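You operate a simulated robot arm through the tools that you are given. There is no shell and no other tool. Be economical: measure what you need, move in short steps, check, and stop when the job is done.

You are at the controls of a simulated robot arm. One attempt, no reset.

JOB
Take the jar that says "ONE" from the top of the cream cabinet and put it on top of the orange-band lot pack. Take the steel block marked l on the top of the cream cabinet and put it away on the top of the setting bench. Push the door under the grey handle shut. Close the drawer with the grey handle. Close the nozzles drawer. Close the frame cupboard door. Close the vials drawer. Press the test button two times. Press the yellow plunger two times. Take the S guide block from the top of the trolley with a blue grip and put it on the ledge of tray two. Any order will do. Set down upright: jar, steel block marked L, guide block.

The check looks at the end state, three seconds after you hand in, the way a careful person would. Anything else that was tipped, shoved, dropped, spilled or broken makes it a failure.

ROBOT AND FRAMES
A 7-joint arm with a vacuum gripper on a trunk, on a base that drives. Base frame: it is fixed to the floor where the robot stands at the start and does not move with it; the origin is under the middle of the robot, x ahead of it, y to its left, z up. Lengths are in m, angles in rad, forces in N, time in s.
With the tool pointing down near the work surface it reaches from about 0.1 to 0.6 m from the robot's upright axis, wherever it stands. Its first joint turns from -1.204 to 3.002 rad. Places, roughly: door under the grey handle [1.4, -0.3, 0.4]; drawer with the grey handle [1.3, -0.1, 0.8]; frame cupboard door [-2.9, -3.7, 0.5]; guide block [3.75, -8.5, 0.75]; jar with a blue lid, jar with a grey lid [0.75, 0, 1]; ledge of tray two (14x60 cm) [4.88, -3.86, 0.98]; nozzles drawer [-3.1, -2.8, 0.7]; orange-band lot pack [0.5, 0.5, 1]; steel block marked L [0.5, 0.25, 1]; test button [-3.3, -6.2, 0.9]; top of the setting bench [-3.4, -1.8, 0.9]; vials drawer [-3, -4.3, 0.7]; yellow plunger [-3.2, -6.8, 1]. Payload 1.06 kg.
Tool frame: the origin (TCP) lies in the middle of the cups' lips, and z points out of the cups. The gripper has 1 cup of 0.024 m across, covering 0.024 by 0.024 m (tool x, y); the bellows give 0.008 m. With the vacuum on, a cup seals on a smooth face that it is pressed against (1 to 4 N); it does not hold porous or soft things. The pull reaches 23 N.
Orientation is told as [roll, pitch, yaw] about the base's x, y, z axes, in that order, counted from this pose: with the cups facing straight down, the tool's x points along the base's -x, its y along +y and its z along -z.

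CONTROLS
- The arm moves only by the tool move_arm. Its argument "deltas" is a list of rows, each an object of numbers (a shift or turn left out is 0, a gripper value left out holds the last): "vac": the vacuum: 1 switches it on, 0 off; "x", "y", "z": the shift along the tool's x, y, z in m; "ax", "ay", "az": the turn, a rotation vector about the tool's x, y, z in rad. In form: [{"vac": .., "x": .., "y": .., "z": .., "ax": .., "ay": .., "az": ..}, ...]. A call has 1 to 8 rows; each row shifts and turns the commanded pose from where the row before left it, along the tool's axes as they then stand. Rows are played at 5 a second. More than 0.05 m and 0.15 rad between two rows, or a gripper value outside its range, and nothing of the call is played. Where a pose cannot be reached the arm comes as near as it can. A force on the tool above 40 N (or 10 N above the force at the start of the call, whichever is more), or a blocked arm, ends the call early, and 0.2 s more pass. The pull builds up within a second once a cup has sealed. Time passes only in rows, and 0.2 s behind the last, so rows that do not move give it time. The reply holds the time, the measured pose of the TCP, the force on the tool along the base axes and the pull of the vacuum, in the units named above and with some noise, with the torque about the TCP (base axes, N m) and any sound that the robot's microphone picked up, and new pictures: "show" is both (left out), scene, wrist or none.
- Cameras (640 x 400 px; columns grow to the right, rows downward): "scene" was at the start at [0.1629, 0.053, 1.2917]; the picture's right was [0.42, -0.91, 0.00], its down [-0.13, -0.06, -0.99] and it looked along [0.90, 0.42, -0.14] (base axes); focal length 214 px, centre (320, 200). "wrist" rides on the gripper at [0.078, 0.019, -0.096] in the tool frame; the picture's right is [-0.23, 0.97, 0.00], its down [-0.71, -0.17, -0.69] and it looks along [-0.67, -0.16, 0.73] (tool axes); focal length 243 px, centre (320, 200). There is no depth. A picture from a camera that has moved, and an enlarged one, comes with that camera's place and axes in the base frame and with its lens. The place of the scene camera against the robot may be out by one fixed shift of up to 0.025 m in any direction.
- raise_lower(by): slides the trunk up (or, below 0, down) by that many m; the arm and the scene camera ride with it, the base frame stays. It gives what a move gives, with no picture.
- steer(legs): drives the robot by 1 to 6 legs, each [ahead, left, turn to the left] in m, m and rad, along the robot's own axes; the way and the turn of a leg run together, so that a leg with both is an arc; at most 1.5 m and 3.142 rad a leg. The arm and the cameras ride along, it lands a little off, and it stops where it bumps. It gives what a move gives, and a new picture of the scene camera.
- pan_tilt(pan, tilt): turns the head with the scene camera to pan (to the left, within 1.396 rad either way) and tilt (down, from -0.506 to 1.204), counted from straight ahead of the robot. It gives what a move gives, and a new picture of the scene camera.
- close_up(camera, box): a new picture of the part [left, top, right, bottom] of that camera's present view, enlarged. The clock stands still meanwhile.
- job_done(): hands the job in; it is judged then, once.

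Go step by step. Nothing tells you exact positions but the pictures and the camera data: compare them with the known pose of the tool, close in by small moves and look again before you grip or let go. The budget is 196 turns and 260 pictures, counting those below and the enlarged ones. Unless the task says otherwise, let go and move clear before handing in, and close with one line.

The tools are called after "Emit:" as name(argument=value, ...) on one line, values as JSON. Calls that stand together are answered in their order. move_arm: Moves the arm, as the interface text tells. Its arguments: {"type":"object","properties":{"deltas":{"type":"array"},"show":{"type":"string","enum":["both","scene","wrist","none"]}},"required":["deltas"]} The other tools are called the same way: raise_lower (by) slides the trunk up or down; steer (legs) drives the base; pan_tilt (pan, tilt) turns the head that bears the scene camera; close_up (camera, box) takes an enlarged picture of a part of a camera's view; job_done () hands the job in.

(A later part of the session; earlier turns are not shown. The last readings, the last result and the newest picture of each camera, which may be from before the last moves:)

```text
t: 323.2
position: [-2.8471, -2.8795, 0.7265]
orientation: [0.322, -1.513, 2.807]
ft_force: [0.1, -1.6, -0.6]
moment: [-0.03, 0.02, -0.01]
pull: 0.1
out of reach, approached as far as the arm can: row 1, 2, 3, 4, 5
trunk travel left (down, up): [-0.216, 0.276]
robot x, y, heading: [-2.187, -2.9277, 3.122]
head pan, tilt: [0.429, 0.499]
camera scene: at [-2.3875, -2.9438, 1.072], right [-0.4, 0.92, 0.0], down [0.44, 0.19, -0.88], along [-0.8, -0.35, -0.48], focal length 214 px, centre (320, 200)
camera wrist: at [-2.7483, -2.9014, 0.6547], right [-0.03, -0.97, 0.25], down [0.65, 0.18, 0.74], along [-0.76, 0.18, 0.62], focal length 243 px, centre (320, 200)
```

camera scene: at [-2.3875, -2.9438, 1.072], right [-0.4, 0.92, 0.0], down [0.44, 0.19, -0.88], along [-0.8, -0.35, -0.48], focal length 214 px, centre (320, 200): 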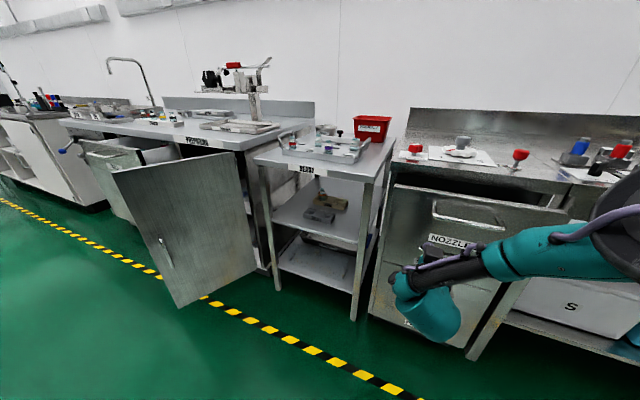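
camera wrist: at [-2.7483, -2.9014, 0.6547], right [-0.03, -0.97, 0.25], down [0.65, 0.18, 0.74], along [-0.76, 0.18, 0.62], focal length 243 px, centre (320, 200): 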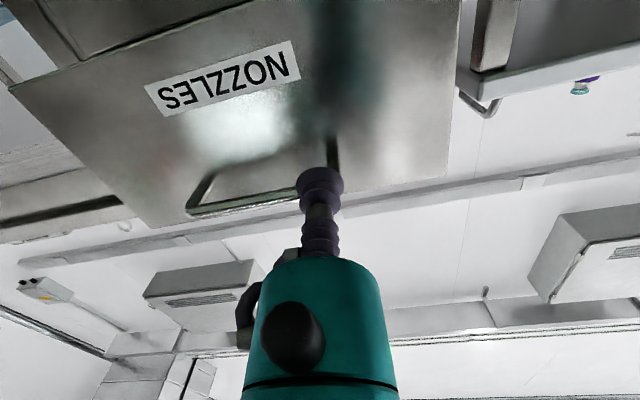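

Better posture (TCP 0.66 ahead). I strafe 7 cm right to centre and push.

Emit:
steer(legs=[[0, -0.07, 0], [0.09, 0, 0]])

Emit:
steer(legs=[[0.03, 0, 0]])

```text
t: 325.2
position: [-2.9358, -2.8086, 0.7268]
orientation: [0.323, -1.513, 2.806]
ft_force: [0.0, -1.3, 0.6]
moment: [-0.01, 0.0, -0.04]
pull: 0.0
trunk travel left (down, up): [-0.216, 0.276]
robot x, y, heading: [-2.276, -2.8498, 3.123]
head pan, tilt: [0.429, 0.499]
camera scene: at [-2.4757, -2.8726, 1.072], right [-0.4, 0.92, 0.0], down [0.44, 0.19, -0.88], along [-0.8, -0.35, -0.48], focal length 214 px, centre (320, 200)
```

scene: 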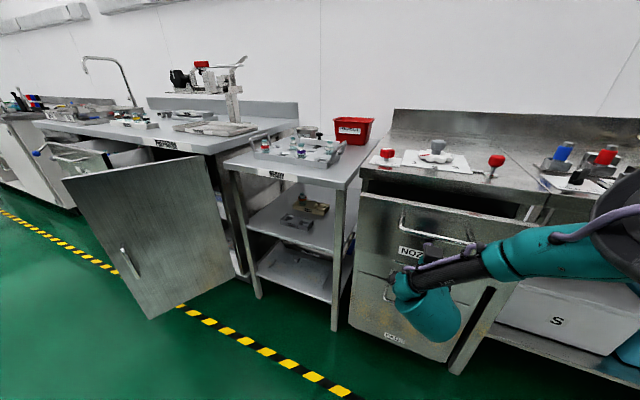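

```text
t: 326.0
position: [-2.9654, -2.8076, 0.7275]
orientation: [0.327, -1.514, 2.8]
ft_force: [0.1, 0.5, -0.5]
moment: [-0.02, 0.0, 0.01]
pull: 0.0
trunk travel left (down, up): [-0.216, 0.276]
robot x, y, heading: [-2.305, -2.8491, 3.128]
head pan, tilt: [0.429, 0.499]
camera scene: at [-2.5055, -2.8721, 1.072], right [-0.4, 0.92, 0.0], down [0.44, 0.19, -0.88], along [-0.8, -0.35, -0.48], focal length 214 px, centre (320, 200)
```

scene: 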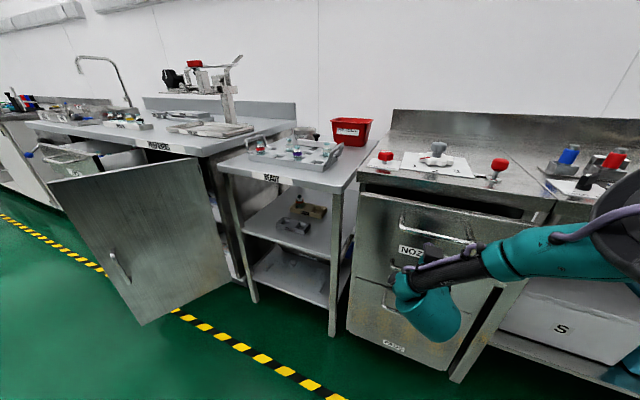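

Emit:
steer(legs=[[0.025, 0, 0]])

Emit:
close_up(camera="scene", box=[320, 120, 640, 320])

```text
t: 326.9
position: [-2.99, -2.8076, 0.7283]
orientation: [0.33, -1.512, 2.797]
ft_force: [0.6, -0.6, -0.1]
moment: [0.03, 0.01, 0.04]
pull: 0.1
trunk travel left (down, up): [-0.216, 0.276]
robot x, y, heading: [-2.3312, -2.8506, 3.125]
head pan, tilt: [0.429, 0.499]
camera scene: at [-2.5304, -2.8716, 1.072], right [-0.4, 0.92, 0.0], down [0.44, 0.19, -0.88], along [-0.8, -0.35, -0.48], focal length 214 px, centre (320, 200)
```

scene: 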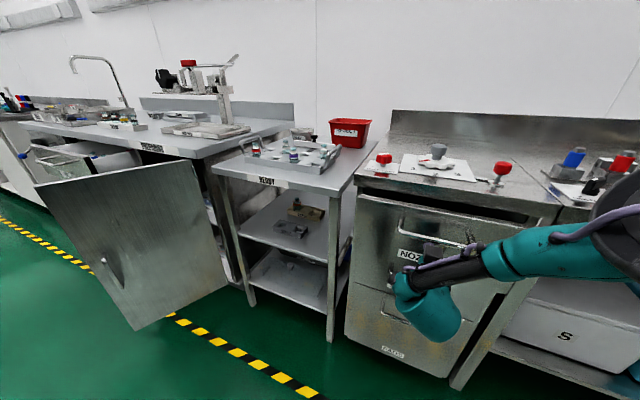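

```text
2.00 times, centred on (480, 220) of scene
camera zoom: at [-2.5304, -2.8716, 1.072], right [-0.4, 0.92, 0.0], down [0.44, 0.19, -0.88], along [-0.8, -0.35, -0.48], focal length 429 px, centre (0, 160)
```

zoom: 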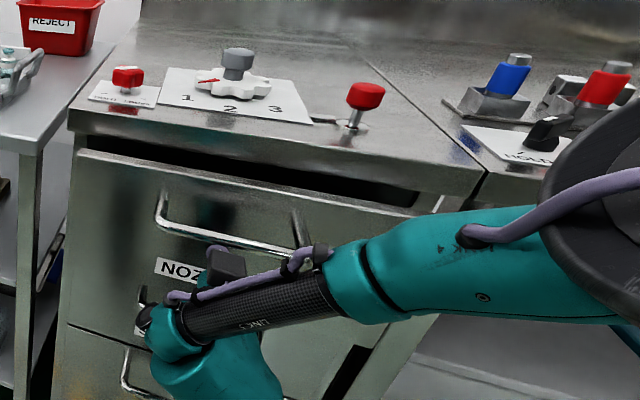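

Emit:
steer(legs=[[0.02, 0, 0]])

Emit:
close_up(camera="scene", box=[320, 120, 640, 320])

```text
t: 327.6
position: [-3.0109, -2.8086, 0.7275]
orientation: [0.329, -1.514, 2.797]
ft_force: [0.1, -0.1, -0.8]
moment: [0.01, 0.03, -0.01]
pull: 0.0
trunk travel left (down, up): [-0.216, 0.276]
robot x, y, heading: [-2.3514, -2.8485, 3.122]
head pan, tilt: [0.429, 0.499]
camera scene: at [-2.5506, -2.8712, 1.072], right [-0.4, 0.92, 0.0], down [0.44, 0.19, -0.88], along [-0.8, -0.35, -0.48], focal length 214 px, centre (320, 200)
```

scene: 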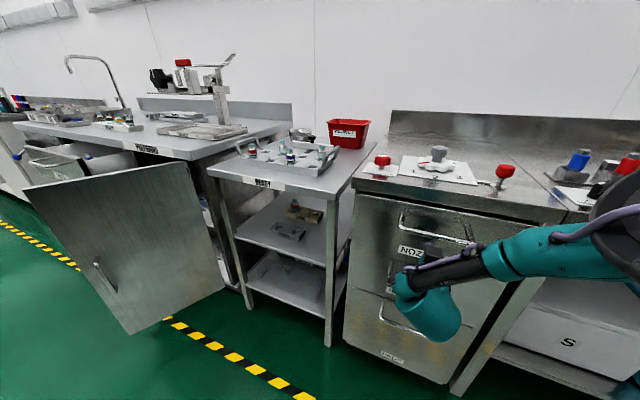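

```text
2.00 times, centred on (480, 220) of scene
camera zoom: at [-2.5506, -2.8712, 1.072], right [-0.4, 0.92, 0.0], down [0.44, 0.19, -0.88], along [-0.8, -0.35, -0.48], focal length 429 px, centre (0, 160)
```

zoom: 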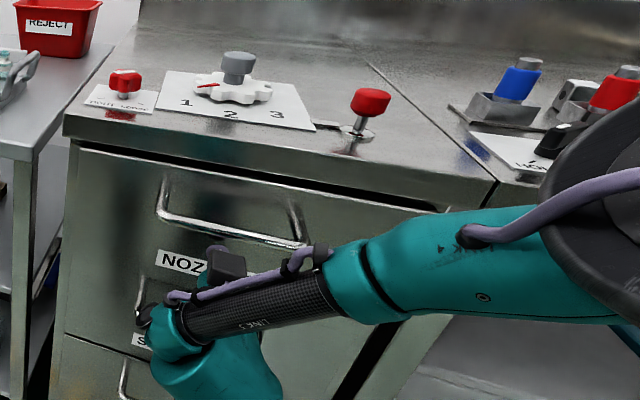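

Emit:
steer(legs=[[0.02, 0, 0]])

Emit:
close_up(camera="scene", box=[320, 120, 640, 320])

```text
t: 328.4
position: [-3.031, -2.807, 0.7287]
orientation: [0.331, -1.513, 2.796]
ft_force: [-0.5, 1.1, -0.3]
moment: [0.01, 0.0, 0.01]
pull: 0.0
trunk travel left (down, up): [-0.216, 0.276]
robot x, y, heading: [-2.3713, -2.847, 3.123]
head pan, tilt: [0.429, 0.499]
camera scene: at [-2.5704, -2.8709, 1.072], right [-0.4, 0.92, 0.0], down [0.44, 0.19, -0.88], along [-0.8, -0.35, -0.48], focal length 214 px, centre (320, 200)
```

scene: 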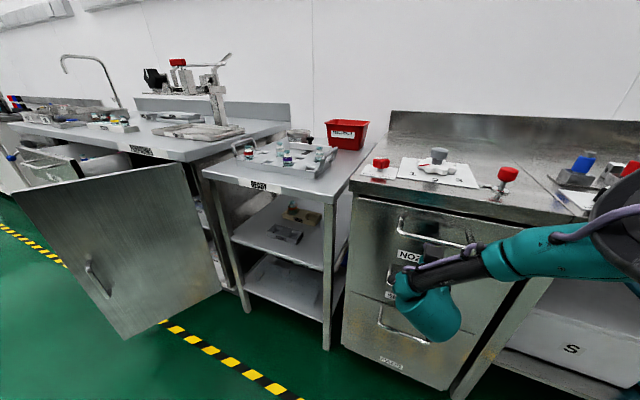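

```text
2.00 times, centred on (480, 220) of scene
camera zoom: at [-2.5704, -2.8709, 1.072], right [-0.4, 0.92, 0.0], down [0.44, 0.19, -0.88], along [-0.8, -0.35, -0.48], focal length 429 px, centre (0, 160)
```

zoom: 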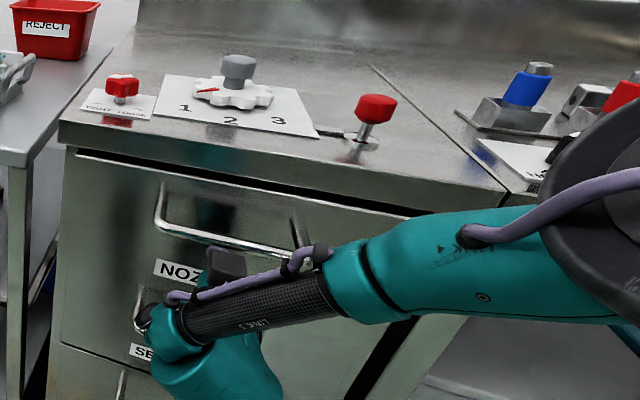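

Emit:
steer(legs=[[0.02, 0, 0]])

Emit:
close_up(camera="scene", box=[320, 120, 640, 320])

```text
t: 329.2
position: [-3.0506, -2.8067, 0.7271]
orientation: [0.335, -1.516, 2.794]
ft_force: [0.9, -0.1, -0.1]
moment: [0.01, 0.01, -0.02]
pull: 0.0
trunk travel left (down, up): [-0.216, 0.276]
robot x, y, heading: [-2.3916, -2.8488, 3.13]
head pan, tilt: [0.429, 0.499]
camera scene: at [-2.5902, -2.8705, 1.072], right [-0.4, 0.92, 0.0], down [0.44, 0.19, -0.88], along [-0.8, -0.35, -0.48], focal length 214 px, centre (320, 200)
```

scene: 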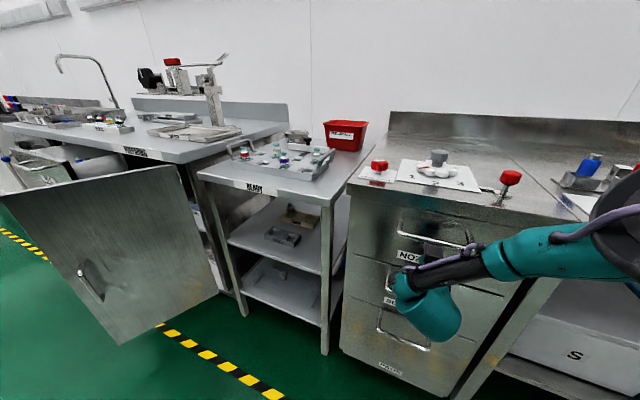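

```text
2.00 times, centred on (480, 220) of scene
camera zoom: at [-2.5902, -2.8705, 1.072], right [-0.4, 0.92, 0.0], down [0.44, 0.19, -0.88], along [-0.8, -0.35, -0.48], focal length 429 px, centre (0, 160)
```

zoom: 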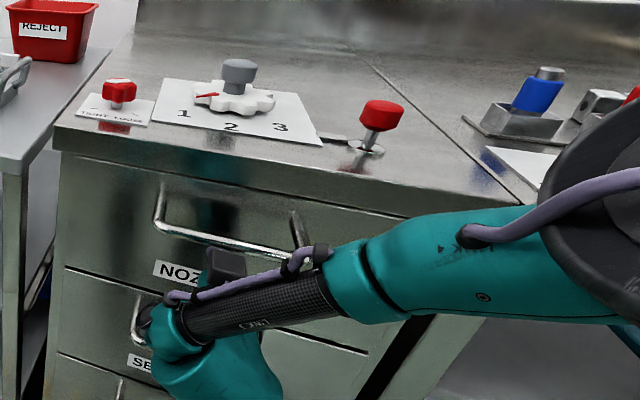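

Looks flush. One more nudge for a firm stop.

Emit:
steer(legs=[[0.015, 0, 0]])

```text
t: 330.0
position: [-3.0547, -2.8081, 0.7244]
orientation: [0.313, -1.509, 2.813]
ft_force: [4.9, 0.7, -1.4]
moment: [0.01, 0.03, -0.02]
pull: 0.0
trunk travel left (down, up): [-0.216, 0.276]
robot x, y, heading: [-2.3955, -2.8508, 3.124]
head pan, tilt: [0.429, 0.499]
stopped in leg 1: the force on the tool passed its limit at 55 N (the readings are from after the stop); the commanded pose is now the measured one
camera scene: at [-2.5961, -2.8703, 1.0721], right [-0.4, 0.92, 0.0], down [0.44, 0.19, -0.88], along [-0.81, -0.35, -0.48], focal length 214 px, centre (320, 200)
```

scene: 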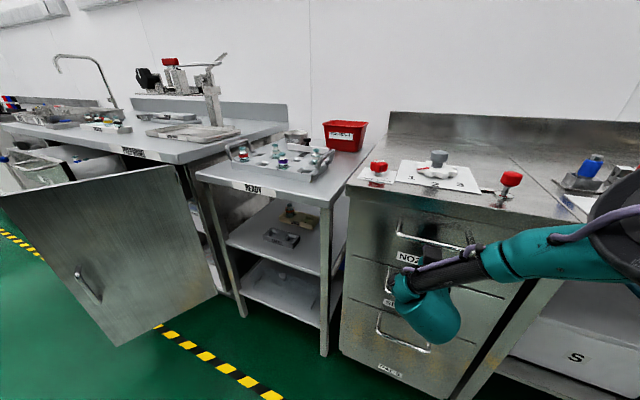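

Nozzles drawer shut (55 N). Next the frame cupboard door: hinge ~(-3.08,-3.6), free edge ~(-2.72,-3.84), outer face toward me. I line up to push south-west at z≈0.62.

Emit:
steer(legs=[[-0.3, 0, 0], [0, 0, 0.505], [0.3, 0.484, 0]])

Emit:
raise_lower(by=-0.1)

Emit:
pan_tilt(pan=0.35, tilt=0.6)

```text
t: 337.9
position: [-2.7242, -3.7086, 0.7269]
orientation: [0.316, -1.511, -2.959]
ft_force: [-0.7, -0.2, -0.4]
moment: [0.03, 0.02, 0.01]
pull: 0.2
trunk travel left (down, up): [-0.216, 0.276]
robot x, y, heading: [-2.1263, -3.4219, -2.642]
head pan, tilt: [0.429, 0.499]
camera scene: at [-2.2865, -3.5389, 1.072], right [-0.8, 0.6, 0.0], down [0.29, 0.38, -0.88], along [-0.53, -0.7, -0.48], focal length 214 px, centre (320, 200)
```

scene: 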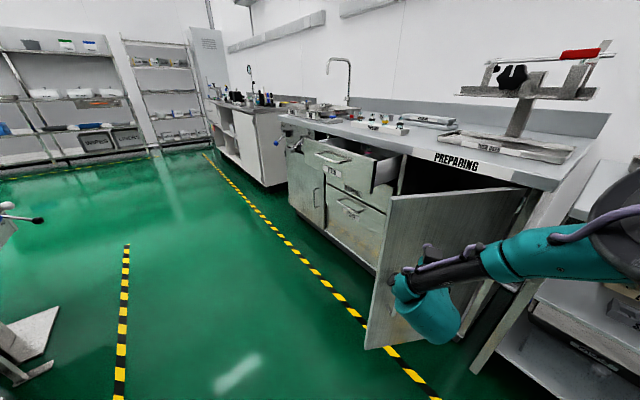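

```text
t: 339.2
position: [-2.7224, -3.7084, 0.626]
orientation: [0.322, -1.508, -2.965]
ft_force: [-0.4, 0.1, -0.4]
moment: [0.02, 0.03, -0.03]
pull: 0.1
trunk travel left (down, up): [-0.116, 0.376]
robot x, y, heading: [-2.1275, -3.4242, -2.644]
head pan, tilt: [0.429, 0.499]
```

```text
t: 339.9
position: [-2.7223, -3.7085, 0.6249]
orientation: [0.319, -1.508, -2.96]
ft_force: [-1.0, -0.4, -0.2]
moment: [-0.01, -0.02, 0.01]
pull: 0.0
trunk travel left (down, up): [-0.116, 0.376]
robot x, y, heading: [-2.1266, -3.4208, -2.645]
head pan, tilt: [0.351, 0.6]
camera scene: at [-2.3212, -3.5491, 0.9506], right [-0.75, 0.66, 0.0], down [0.37, 0.42, -0.83], along [-0.55, -0.62, -0.56], focal length 214 px, centre (320, 200)
```

scene: 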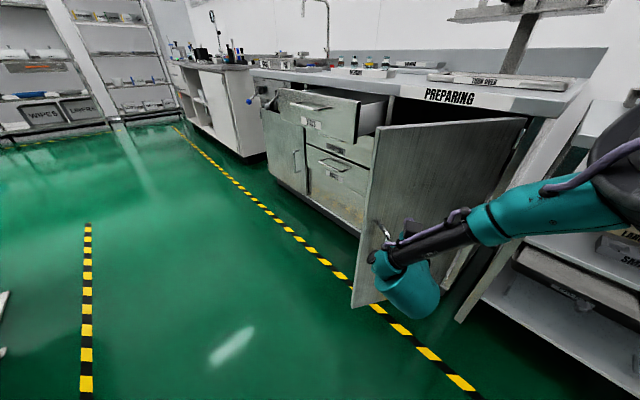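

Cup will meet the door right of its handle. Push ahead.

Emit:
steer(legs=[[0.15, 0, 0]])

Emit:
steer(legs=[[0.1, 0, 0]])

```text
t: 341.2
position: [-2.8546, -3.7799, 0.6252]
orientation: [0.319, -1.51, -2.958]
ft_force: [0.5, -0.6, 0.3]
moment: [-0.02, -0.06, 0.03]
pull: 0.0
trunk travel left (down, up): [-0.116, 0.376]
robot x, y, heading: [-2.2633, -3.4907, -2.648]
head pan, tilt: [0.351, 0.6]
camera scene: at [-2.4525, -3.6205, 0.9506], right [-0.75, 0.66, 0.0], down [0.37, 0.42, -0.83], along [-0.55, -0.62, -0.56], focal length 214 px, centre (320, 200)
```

scene: 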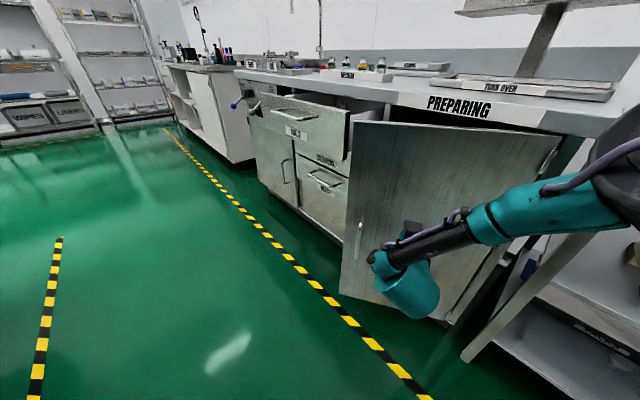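

```text
t: 342.4
position: [-2.9424, -3.8268, 0.6262]
orientation: [0.318, -1.509, -2.958]
ft_force: [0.6, 0.5, 0.4]
moment: [0.01, 0.04, 0.0]
pull: 0.1
trunk travel left (down, up): [-0.116, 0.376]
robot x, y, heading: [-2.3476, -3.5392, -2.644]
head pan, tilt: [0.351, 0.6]
camera scene: at [-2.541, -3.6683, 0.9506], right [-0.75, 0.66, 0.0], down [0.37, 0.42, -0.83], along [-0.55, -0.62, -0.56], focal length 214 px, centre (320, 200)
```

scene: 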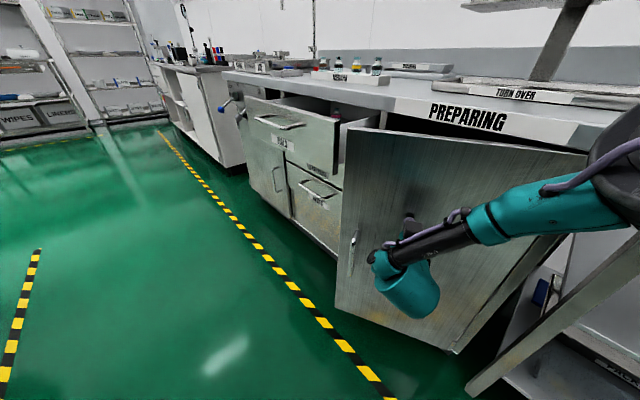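

Emit:
steer(legs=[[0.08, 0, 0]])

Emit:
steer(legs=[[0.05, 0, 0]])

```text
t: 343.4
position: [-3.0137, -3.8651, 0.6267]
orientation: [0.319, -1.509, -2.962]
ft_force: [-0.3, -0.3, -0.7]
moment: [0.03, 0.0, 0.0]
pull: 0.0
trunk travel left (down, up): [-0.116, 0.376]
robot x, y, heading: [-2.4211, -3.5812, -2.647]
head pan, tilt: [0.351, 0.6]
camera scene: at [-2.6116, -3.7062, 0.9506], right [-0.75, 0.66, 0.0], down [0.37, 0.42, -0.83], along [-0.55, -0.62, -0.56], focal length 214 px, centre (320, 200)
```

scene: 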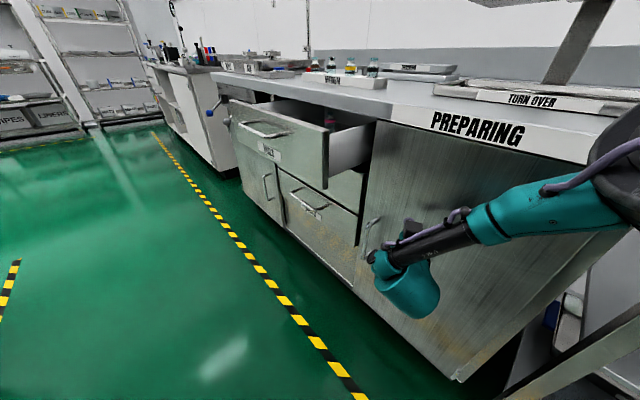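

```text
t: 344.4
position: [-3.0566, -3.8904, 0.6263]
orientation: [0.315, -1.512, -2.956]
ft_force: [9.7, -1.6, 2.1]
moment: [0.08, -0.03, -0.14]
pull: 0.1
trunk travel left (down, up): [-0.116, 0.376]
robot x, y, heading: [-2.4616, -3.603, -2.64]
head pan, tilt: [0.351, 0.6]
camera scene: at [-2.6544, -3.7299, 0.9508], right [-0.75, 0.66, 0.0], down [0.37, 0.42, -0.83], along [-0.55, -0.62, -0.56], focal length 214 px, centre (320, 200)
```

scene: 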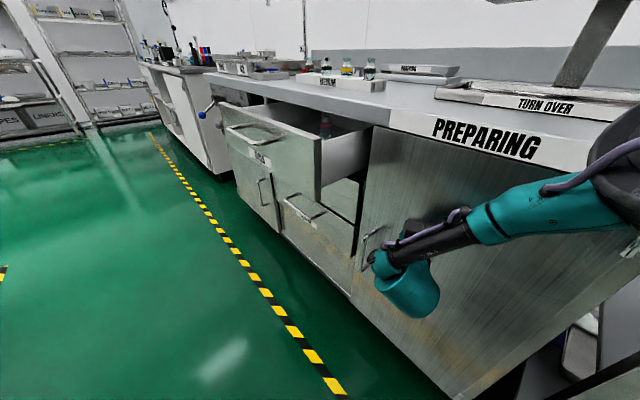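

Emit:
steer(legs=[[0.015, 0, 0]])

Emit:
close_up(camera="scene", box=[200, 60, 560, 300])

```text
t: 345.1
position: [-3.0572, -3.895, 0.6227]
orientation: [0.272, -1.498, -2.904]
ft_force: [6.4, 0.9, 1.4]
moment: [-0.02, 0.04, -0.13]
pull: 0.0
trunk travel left (down, up): [-0.116, 0.376]
robot x, y, heading: [-2.4718, -3.6071, -2.651]
head pan, tilt: [0.351, 0.6]
stopped in leg 1: the force on the tool passed its limit at 53 N (the readings are from after the stop); the commanded pose is now the measured one
camera scene: at [-2.6609, -3.7336, 0.9507], right [-0.75, 0.66, 0.0], down [0.37, 0.42, -0.83], along [-0.55, -0.62, -0.56], focal length 214 px, centre (320, 200)
```

scene: 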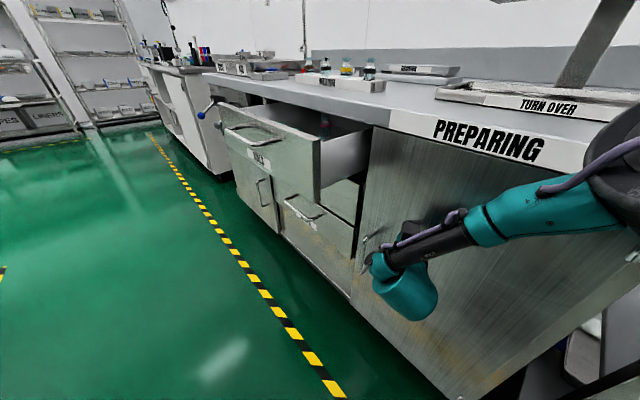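

```text
1.67 times, centred on (380, 180) of scene
camera zoom: at [-2.6609, -3.7336, 0.9507], right [-0.75, 0.66, 0.0], down [0.37, 0.42, -0.83], along [-0.55, -0.62, -0.56], focal length 358 px, centre (220, 233)
```

zoom: 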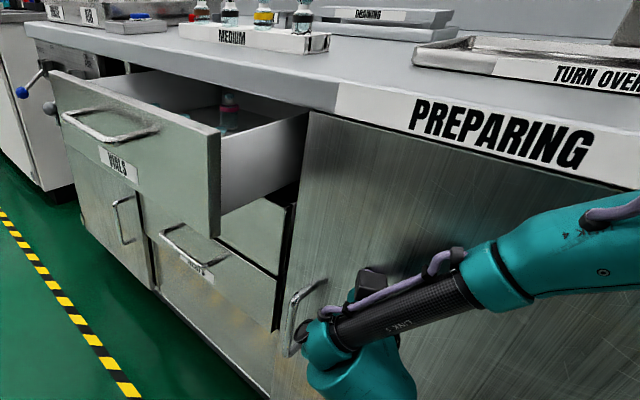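

The cupboard door is shut (53 N). Next the VIALS drawer: face x≈-2.90, y≈-4.28, handle z≈0.795, label z≈0.72. I line up at z≈0.735.

Emit:
steer(legs=[[-0.3, 0, 0], [0, 0, -0.49], [-0.05, 0.84, 0]])

Emit:
raise_lower(by=0.112)

Emit:
move_arm(deltas=[{"z": 0.0}])

```text
t: 355.9
position: [-2.8025, -4.2755, 0.6227]
orientation: [0.278, -1.5, 2.89]
ft_force: [-0.7, -0.6, 1.0]
moment: [0.02, 0.03, -0.01]
pull: 0.1
trunk travel left (down, up): [-0.116, 0.376]
robot x, y, heading: [-2.1485, -4.2963, -3.13]
head pan, tilt: [0.351, 0.6]
camera scene: at [-2.3828, -4.3159, 0.9506], right [-0.35, 0.94, 0.0], down [0.53, 0.2, -0.83], along [-0.77, -0.29, -0.56], focal length 214 px, centre (320, 200)
```

scene: 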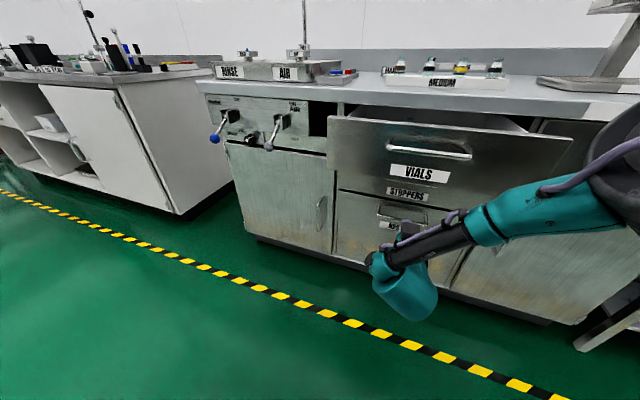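

```text
t: 357.3
position: [-2.8028, -4.2775, 0.7328]
orientation: [0.275, -1.497, 2.891]
ft_force: [-0.5, 0.2, 0.2]
moment: [0.03, 0.01, -0.01]
pull: 0.0
trunk travel left (down, up): [-0.228, 0.264]
robot x, y, heading: [-2.1469, -4.2955, -3.13]
head pan, tilt: [0.351, 0.6]
```

```text
t: 357.7
position: [-2.804, -4.2774, 0.7345]
orientation: [0.276, -1.5, 2.891]
ft_force: [-0.1, -0.3, 0.9]
moment: [0.0, 0.05, 0.03]
pull: 0.0
trunk travel left (down, up): [-0.228, 0.264]
robot x, y, heading: [-2.1506, -4.3012, -3.127]
head pan, tilt: [0.351, 0.6]
camera scene: at [-2.3442, -4.3155, 1.0753], right [-0.35, 0.94, 0.0], down [0.53, 0.2, -0.83], along [-0.77, -0.29, -0.56], focal length 214 px, centre (320, 200)
camera wrist: at [-2.7019, -4.2948, 0.6633], right [0.01, -0.97, 0.25], down [0.63, 0.2, 0.75], along [-0.78, 0.15, 0.61], focal length 243 px, centre (320, 200)
```

scene: 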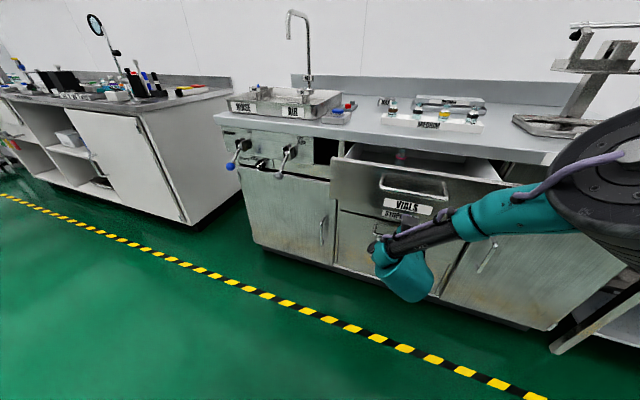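
wrist: 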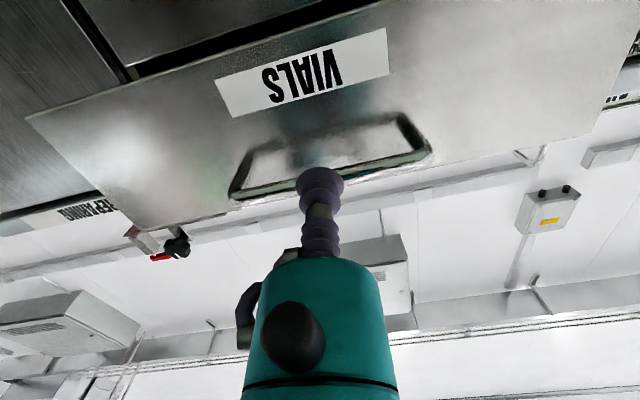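

Contact will fall between label and handle; I lower 1 cm for margin and push.

Emit:
raise_lower(by=-0.012)

Emit:
steer(legs=[[0.18, 0, 0]])

Emit:
steer(legs=[[0.05, 0, 0]])

```text
t: 358.3
position: [-2.8033, -4.2775, 0.7222]
orientation: [0.278, -1.498, 2.886]
ft_force: [0.0, -0.3, 0.2]
moment: [-0.01, 0.03, 0.0]
pull: 0.0
trunk travel left (down, up): [-0.216, 0.276]
robot x, y, heading: [-2.1479, -4.2977, -3.131]
head pan, tilt: [0.351, 0.6]
```

```text
t: 359.6
position: [-2.9186, -4.2812, 0.719]
orientation: [0.247, -1.493, 2.925]
ft_force: [0.5, -0.2, -1.3]
moment: [0.01, -0.03, 0.06]
pull: 0.0
trunk travel left (down, up): [-0.216, 0.276]
robot x, y, heading: [-2.2653, -4.3031, -3.127]
head pan, tilt: [0.351, 0.6]
stopped in leg 1: the robot was blocked; the commanded pose is now the measured one
camera scene: at [-2.4649, -4.3171, 1.0631], right [-0.35, 0.93, 0.0], down [0.53, 0.2, -0.83], along [-0.77, -0.29, -0.56], focal length 214 px, centre (320, 200)
```

scene: 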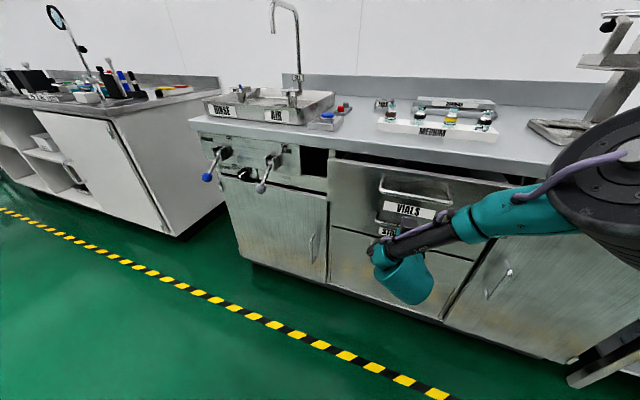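

```text
t: 360.5
position: [-2.969, -4.2804, 0.7209]
orientation: [0.246, -1.49, 2.925]
ft_force: [-0.3, -0.3, -0.4]
moment: [0.01, -0.01, 0.0]
pull: 0.0
trunk travel left (down, up): [-0.216, 0.276]
robot x, y, heading: [-2.3142, -4.2995, -3.128]
head pan, tilt: [0.351, 0.6]
camera scene: at [-2.5154, -4.3178, 1.0629], right [-0.36, 0.93, 0.0], down [0.53, 0.2, -0.82], along [-0.77, -0.29, -0.57], focal length 214 px, centre (320, 200)
```

scene: 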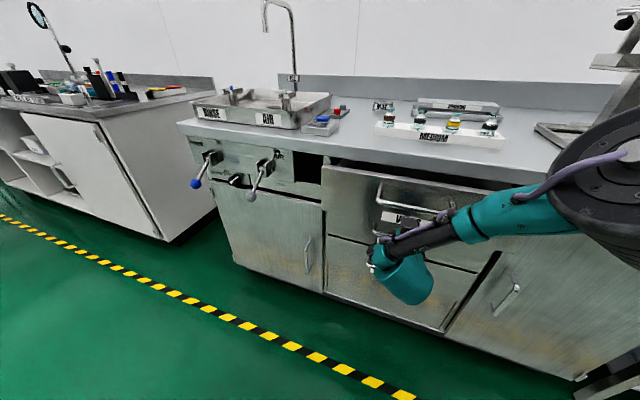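

It reported "blocked" once, so something besides the cup may touch. I back off and look closely.

Emit:
steer(legs=[[-0.3, 0, 0]])

Emit:
close_up(camera="scene", box=[200, 80, 600, 330])

```text
t: 362.5
position: [-2.6703, -4.2795, 0.7197]
orientation: [0.246, -1.49, 2.925]
ft_force: [-0.2, 0.2, -0.4]
moment: [-0.01, 0.02, 0.0]
pull: 0.1
trunk travel left (down, up): [-0.216, 0.276]
robot x, y, heading: [-2.0196, -4.2957, -3.124]
head pan, tilt: [0.351, 0.6]
camera scene: at [-2.2165, -4.3142, 1.063], right [-0.36, 0.93, 0.0], down [0.53, 0.2, -0.83], along [-0.77, -0.29, -0.56], focal length 214 px, centre (320, 200)
```

scene: 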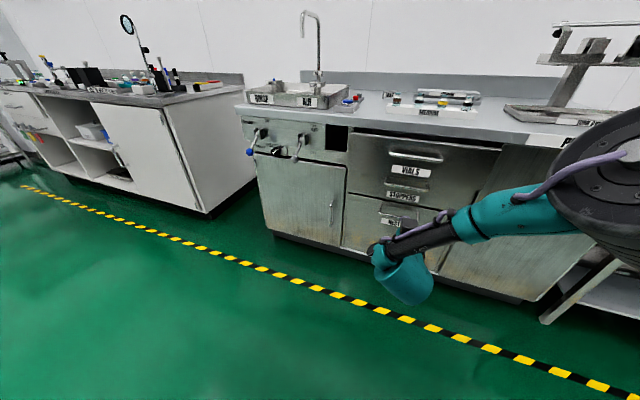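

```text
1.60 times, centred on (400, 205) of scene
camera zoom: at [-2.2165, -4.3142, 1.063], right [-0.36, 0.93, 0.0], down [0.53, 0.2, -0.83], along [-0.77, -0.29, -0.56], focal length 343 px, centre (192, 192)
```

zoom: 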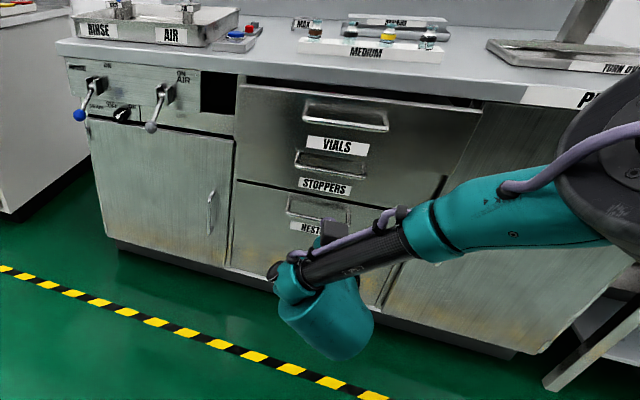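

All fine; the VIALS drawer is mostly shut. I push it the rest.

Emit:
steer(legs=[[0.33, 0, 0]])

Emit:
steer(legs=[[0.03, 0, 0]])

```text
t: 364.7
position: [-2.9981, -4.286, 0.7199]
orientation: [0.248, -1.491, 2.929]
ft_force: [0.3, -0.3, 0.3]
moment: [0.0, 0.03, 0.0]
pull: 0.0
trunk travel left (down, up): [-0.216, 0.276]
robot x, y, heading: [-2.3454, -4.2981, -3.122]
head pan, tilt: [0.351, 0.6]
camera scene: at [-2.5437, -4.32, 1.0629], right [-0.36, 0.93, 0.0], down [0.53, 0.2, -0.82], along [-0.77, -0.3, -0.57], focal length 214 px, centre (320, 200)
```

scene: 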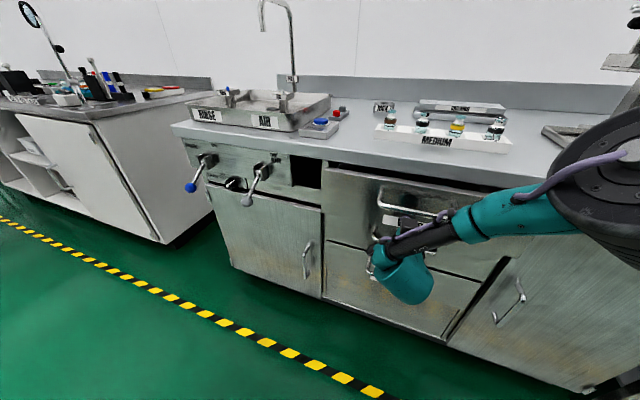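

```text
t: 365.5
position: [-3.0278, -4.2854, 0.7198]
orientation: [0.247, -1.492, 2.928]
ft_force: [-0.1, -1.4, 0.0]
moment: [0.0, 0.01, 0.02]
pull: 0.0
trunk travel left (down, up): [-0.216, 0.276]
robot x, y, heading: [-2.3742, -4.2979, -3.124]
head pan, tilt: [0.351, 0.6]
camera scene: at [-2.5737, -4.3205, 1.0629], right [-0.36, 0.93, 0.0], down [0.53, 0.2, -0.82], along [-0.77, -0.3, -0.57], focal length 214 px, centre (320, 200)
```

scene: 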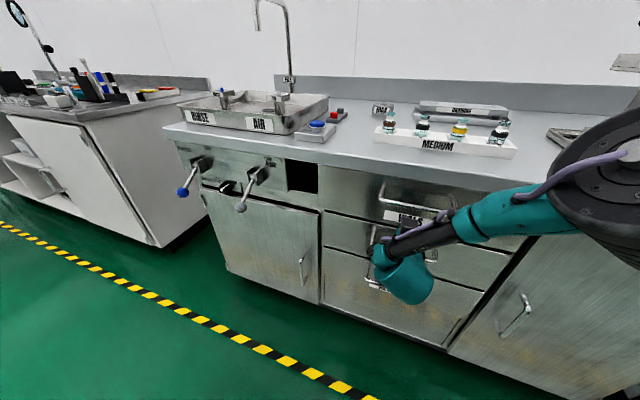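

Emit:
steer(legs=[[0.025, 0, 0]])

Emit:
close_up(camera="scene", box=[260, 140, 560, 320])

```text
t: 366.3
position: [-3.0529, -4.2866, 0.7191]
orientation: [0.248, -1.493, 2.929]
ft_force: [0.1, 0.9, -0.7]
moment: [0.02, 0.02, 0.01]
pull: 0.0
trunk travel left (down, up): [-0.216, 0.276]
robot x, y, heading: [-2.3997, -4.3012, -3.123]
head pan, tilt: [0.351, 0.6]
camera scene: at [-2.5987, -4.321, 1.0629], right [-0.36, 0.93, 0.0], down [0.53, 0.2, -0.82], along [-0.77, -0.3, -0.57], focal length 214 px, centre (320, 200)
```

scene: 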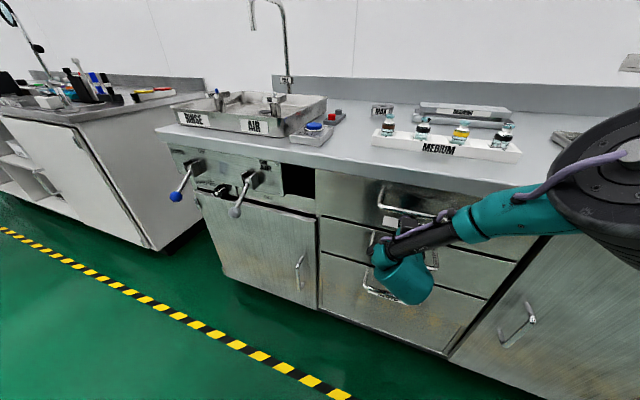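

```text
2.13 times, centred on (410, 230) of scene
camera zoom: at [-2.5987, -4.321, 1.0629], right [-0.36, 0.93, 0.0], down [0.53, 0.2, -0.82], along [-0.77, -0.3, -0.57], focal length 458 px, centre (128, 136)
```

zoom: 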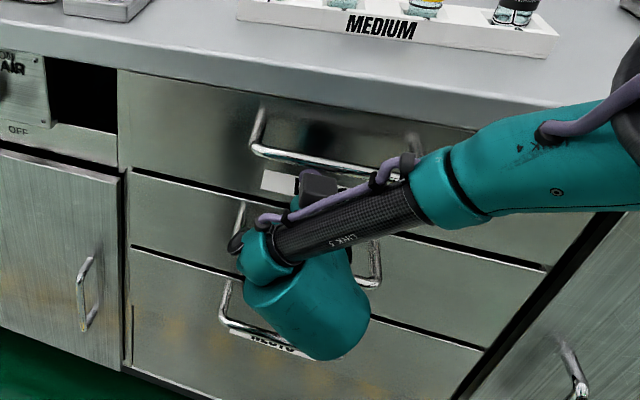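

Nearly or wholly flush; nudge for a firm stop.

Emit:
steer(legs=[[0.02, 0, 0]])

```text
t: 367.2
position: [-3.0632, -4.2889, 0.7167]
orientation: [0.223, -1.48, 2.955]
ft_force: [15.0, 2.5, 6.3]
moment: [-0.05, -0.14, 0.04]
pull: 0.1
trunk travel left (down, up): [-0.216, 0.276]
robot x, y, heading: [-2.4151, -4.3001, -3.122]
head pan, tilt: [0.351, 0.6]
stopped in leg 1: the force on the tool passed its limit at 74 N (the readings are from after the stop); the commanded pose is now the measured one
camera scene: at [-2.6135, -4.3208, 1.0633], right [-0.36, 0.93, 0.0], down [0.53, 0.2, -0.83], along [-0.77, -0.3, -0.56], focal length 214 px, centre (320, 200)
```

scene: 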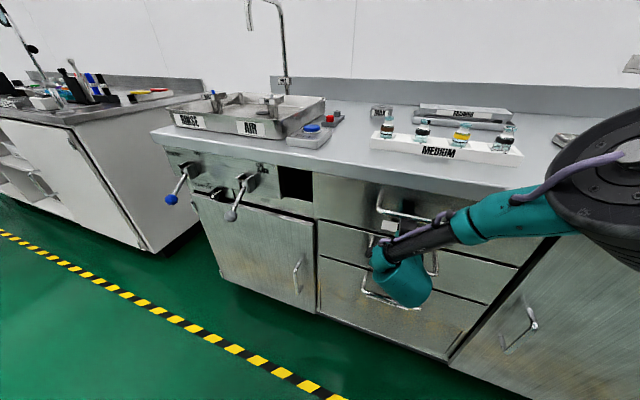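

VIALS drawer is shut (74 N). I back off, bring the tool down-pointing and retracted, and head for the test bench.

Emit:
steer(legs=[[-0.2, 0, 0]])

Emit:
move_arm(deltas=[{"z": -0.04}, {"z": -0.04}, {"z": -0.04}, {"z": -0.04}, {"z": -0.04}], show="none")

Emit:
raise_lower(by=0.2)

Emit:
move_arm(deltas=[{"ay": 0.14}, {"ay": 0.14}, {"ay": 0.14}, {"ay": 0.14}, {"ay": 0.14}, {"ay": 0.14}, {"ay": 0.14}, {"ay": 0.14}], show="none")

```text
t: 368.8
position: [-2.8655, -4.2843, 0.7146]
orientation: [0.214, -1.48, 2.962]
ft_force: [-0.2, -0.9, -0.2]
moment: [0.01, -0.02, -0.05]
pull: 0.1
trunk travel left (down, up): [-0.216, 0.276]
robot x, y, heading: [-2.2149, -4.2983, -3.124]
head pan, tilt: [0.351, 0.6]
camera scene: at [-2.4158, -4.3177, 1.063], right [-0.36, 0.93, 0.0], down [0.53, 0.2, -0.83], along [-0.77, -0.3, -0.56], focal length 214 px, centre (320, 200)
```

scene: 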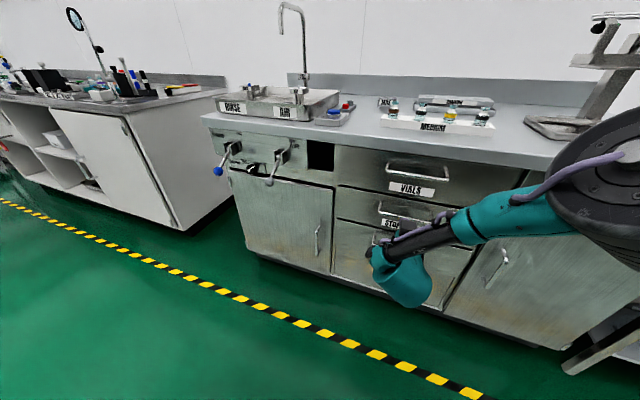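

```text
t: 370.0
position: [-2.6661, -4.278, 0.7325]
orientation: [0.216, -1.48, 2.958]
ft_force: [-1.0, -0.3, 0.0]
moment: [0.0, 0.02, -0.02]
pull: 0.1
trunk travel left (down, up): [-0.216, 0.276]
robot x, y, heading: [-2.2187, -4.2965, -3.124]
head pan, tilt: [0.351, 0.6]
```

```text
t: 372.2
position: [-2.666, -4.2782, 0.9335]
orientation: [0.217, -1.48, 2.958]
ft_force: [0.8, -0.1, 0.2]
moment: [0.0, -0.02, -0.02]
pull: 0.1
trunk travel left (down, up): [-0.416, 0.076]
robot x, y, heading: [-2.2195, -4.2974, -3.128]
head pan, tilt: [0.351, 0.6]
```

```text
t: 374.0
position: [-2.6659, -4.2783, 0.9338]
orientation: [0.022, -0.36, -3.115]
ft_force: [0.4, -0.7, 0.5]
moment: [-0.01, -0.01, 0.01]
pull: 0.0
trunk travel left (down, up): [-0.416, 0.076]
robot x, y, heading: [-2.2147, -4.298, -3.123]
head pan, tilt: [0.351, 0.6]
```

Emit:
move_arm(deltas=[{"ay": 0.12}, {"ay": 0.12}, {"ay": 0.12}, {"z": -0.04}, {"z": -0.04}, {"z": -0.04}, {"z": -0.04}, {"x": 0.03, "z": -0.03}], show="none")

Emit:
steer(legs=[[0.0, 1.1, 0], [0, 0.9, 0]])

```text
t: 375.8
position: [-2.6345, -4.2733, 1.1222]
orientation: [0.02, 0.0, -3.107]
ft_force: [1.1, -0.5, 0.2]
moment: [0.02, -0.02, -0.01]
pull: 0.1
trunk travel left (down, up): [-0.416, 0.076]
robot x, y, heading: [-2.2157, -4.3022, -3.124]
head pan, tilt: [0.351, 0.6]
```

```text
t: 393.6
position: [-2.5853, -6.2826, 1.1215]
orientation: [0.02, -0.003, -3.099]
ft_force: [0.1, 0.7, 0.3]
moment: [0.01, -0.01, -0.02]
pull: 0.0
trunk travel left (down, up): [-0.416, 0.076]
robot x, y, heading: [-2.165, -6.3015, -3.111]
head pan, tilt: [0.351, 0.6]
camera scene: at [-2.3102, -6.3235, 1.2679], right [-0.37, 0.93, 0.0], down [0.53, 0.21, -0.83], along [-0.77, -0.3, -0.56], focal length 214 px, centre (320, 200)
```

scene: 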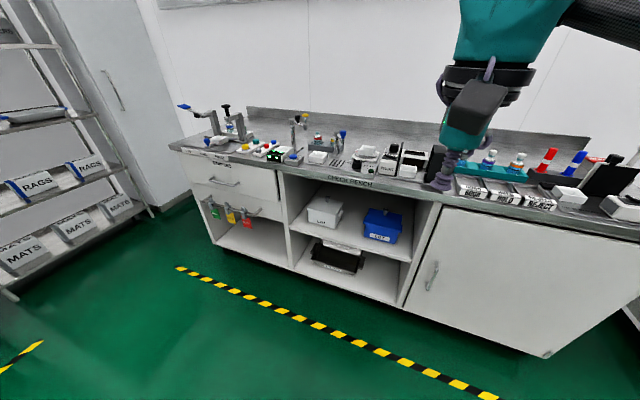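

Emit:
close_up(camera="scene", box=[160, 80, 340, 190])

Emit:
close_up(camera="scene", box=[290, 100, 470, 210])

```text
3.56 times, centred on (250, 135) of scene
camera zoom: at [-2.3102, -6.3235, 1.2679], right [-0.37, 0.93, 0.0], down [0.53, 0.21, -0.83], along [-0.77, -0.3, -0.56], focal length 763 px, centre (569, 431)
```

zoom: 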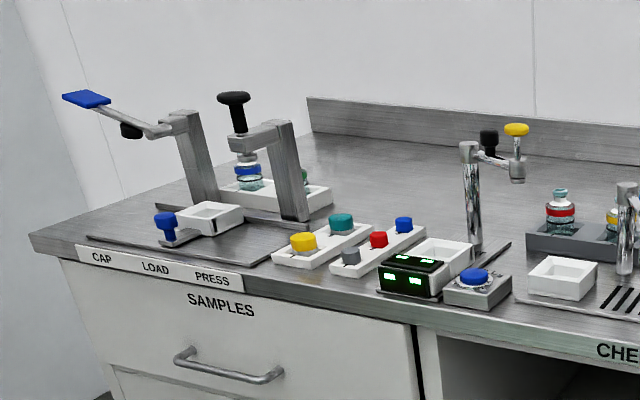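

```text
3.56 times, centred on (380, 155) of scene
camera zoom: at [-2.3102, -6.3235, 1.2679], right [-0.37, 0.93, 0.0], down [0.53, 0.21, -0.83], along [-0.77, -0.3, -0.56], focal length 763 px, centre (107, 360)
```

zoom: 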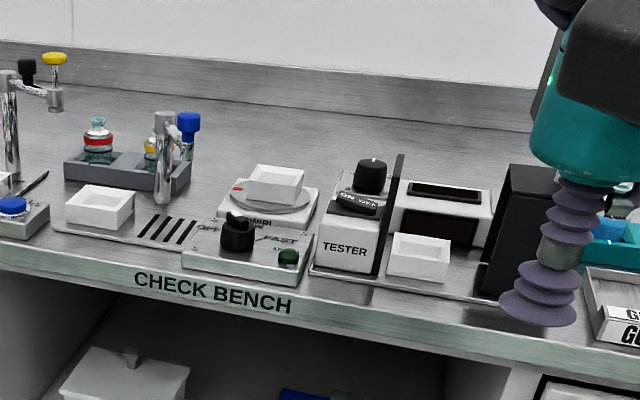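

The yellow plunger is on the post at about (-3.3,-6.8). The test button must be near y≈-6.2, hidden by the gripper; I shift north to see.

Emit:
steer(legs=[[0, -0.45, 0]])

Emit:
close_up(camera="scene", box=[240, 90, 440, 215])

```text
t: 398.1
position: [-2.5974, -5.8362, 1.1215]
orientation: [0.02, -0.003, -3.096]
ft_force: [-0.7, -0.2, -0.7]
moment: [-0.03, 0.02, -0.03]
pull: 0.0
trunk travel left (down, up): [-0.416, 0.076]
robot x, y, heading: [-2.1783, -5.8554, -3.115]
head pan, tilt: [0.351, 0.6]
camera scene: at [-2.3224, -5.8775, 1.2679], right [-0.37, 0.93, 0.0], down [0.52, 0.21, -0.83], along [-0.77, -0.31, -0.56], focal length 214 px, centre (320, 200)
```

scene: 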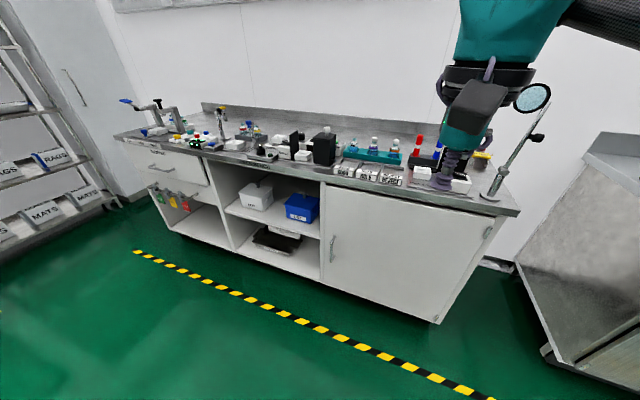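

```text
3.20 times, centred on (340, 152) of scene
camera zoom: at [-2.3224, -5.8775, 1.2679], right [-0.37, 0.93, 0.0], down [0.52, 0.21, -0.83], along [-0.77, -0.31, -0.56], focal length 686 px, centre (256, 352)
```

zoom: 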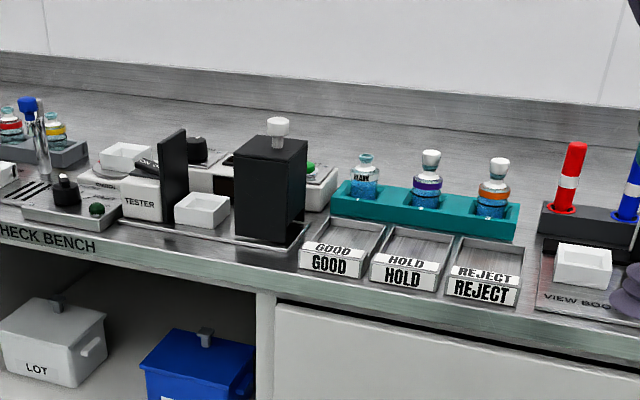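

A green button sits on the TESTER unit behind a tall black block, at about (-3.2,-6.15,0.95) — that's the test button. I go above it carefully.

Emit:
move_arm(deltas=[{"z": -0.04}, {"z": -0.04}], show="none")

Emit:
steer(legs=[[0, 0.31, -0.02], [0.48, 0, 0]])

Emit:
move_arm(deltas=[{"z": 0.0}], show="wrist")

```text
t: 398.7
position: [-2.5968, -5.8353, 1.2015]
orientation: [0.019, -0.002, -3.096]
ft_force: [-0.3, -0.2, -0.7]
moment: [0.01, -0.01, -0.05]
pull: 0.1
trunk travel left (down, up): [-0.416, 0.076]
robot x, y, heading: [-2.1806, -5.8583, -3.109]
head pan, tilt: [0.351, 0.6]
```

```text
t: 404.4
position: [-3.0716, -6.1367, 1.201]
orientation: [0.02, -0.002, -3.122]
ft_force: [0.0, -0.4, -0.2]
moment: [-0.01, 0.0, -0.01]
pull: 0.0
trunk travel left (down, up): [-0.416, 0.076]
robot x, y, heading: [-2.6539, -6.169, -3.141]
head pan, tilt: [0.351, 0.6]
camera scene: at [-2.7991, -6.1851, 1.2679], right [-0.35, 0.94, 0.0], down [0.53, 0.2, -0.82], along [-0.77, -0.29, -0.57], focal length 214 px, centre (320, 200)
```

scene: 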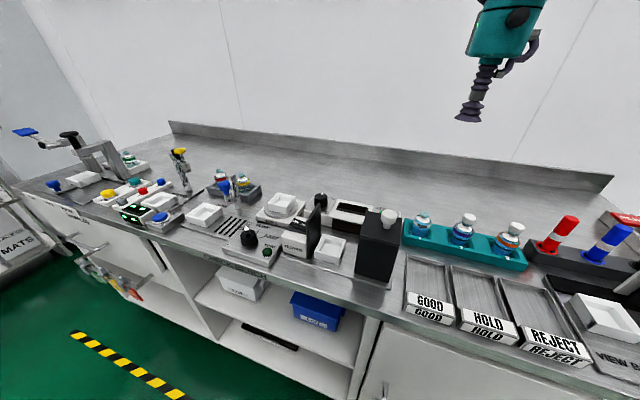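

```text
t: 404.9
position: [-3.0708, -6.1368, 1.2019]
orientation: [0.018, -0.002, -3.123]
ft_force: [-0.7, -1.2, 0.3]
moment: [-0.05, 0.02, 0.01]
pull: 0.0
trunk travel left (down, up): [-0.416, 0.076]
robot x, y, heading: [-2.6544, -6.1719, -3.137]
head pan, tilt: [0.351, 0.6]
camera wrist: at [-2.9936, -6.1508, 1.2975], right [-0.22, -0.98, 0.02], down [-0.71, 0.17, 0.68], along [-0.67, 0.13, -0.73], focal length 243 px, centre (320, 200)
```

wrist: 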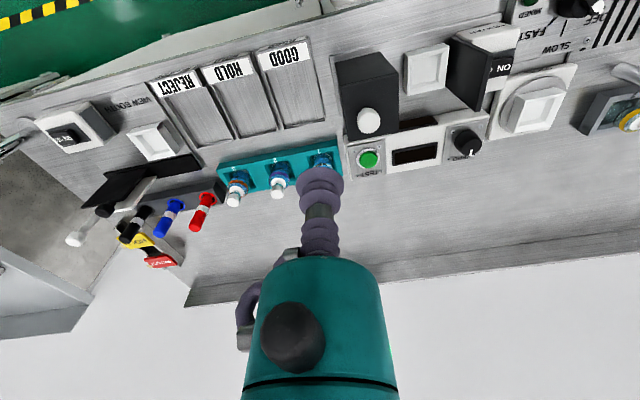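

The TEST button (label visible) is at ≈(-3.257,-6.192,~0.92). I turn the wrist so the camera clears the black block's knob, and drive a bit nearer.

Emit:
steer(legs=[[0.065, 0.055, 0]])

Emit:
move_arm(deltas=[{"az": 0.14}, {"az": 0.14}, {"az": 0.14}, {"az": 0.14}, {"az": 0.14}, {"az": 0.1}], show="none")

```text
t: 406.0
position: [-3.1379, -6.1905, 1.2018]
orientation: [0.018, -0.002, -3.125]
ft_force: [-0.8, 0.5, 0.5]
moment: [0.03, -0.02, 0.0]
pull: 0.1
trunk travel left (down, up): [-0.416, 0.076]
robot x, y, heading: [-2.7187, -6.2229, -3.141]
head pan, tilt: [0.351, 0.6]
camera scene: at [-2.864, -6.2403, 1.2678], right [-0.35, 0.94, 0.0], down [0.53, 0.2, -0.82], along [-0.77, -0.28, -0.57], focal length 214 px, centre (320, 200)
```

scene: 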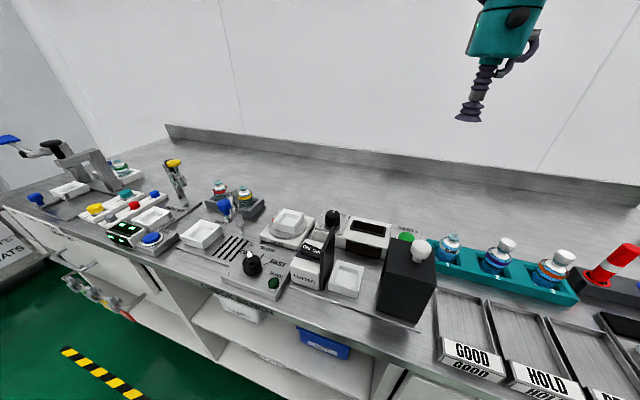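

```text
t: 407.4
position: [-3.1363, -6.1904, 1.2004]
orientation: [0.015, 0.014, 2.358]
ft_force: [0.1, -0.2, 0.1]
moment: [0.02, -0.01, 0.01]
pull: 0.1
trunk travel left (down, up): [-0.416, 0.076]
robot x, y, heading: [-2.7205, -6.2248, -3.141]
head pan, tilt: [0.351, 0.6]
```

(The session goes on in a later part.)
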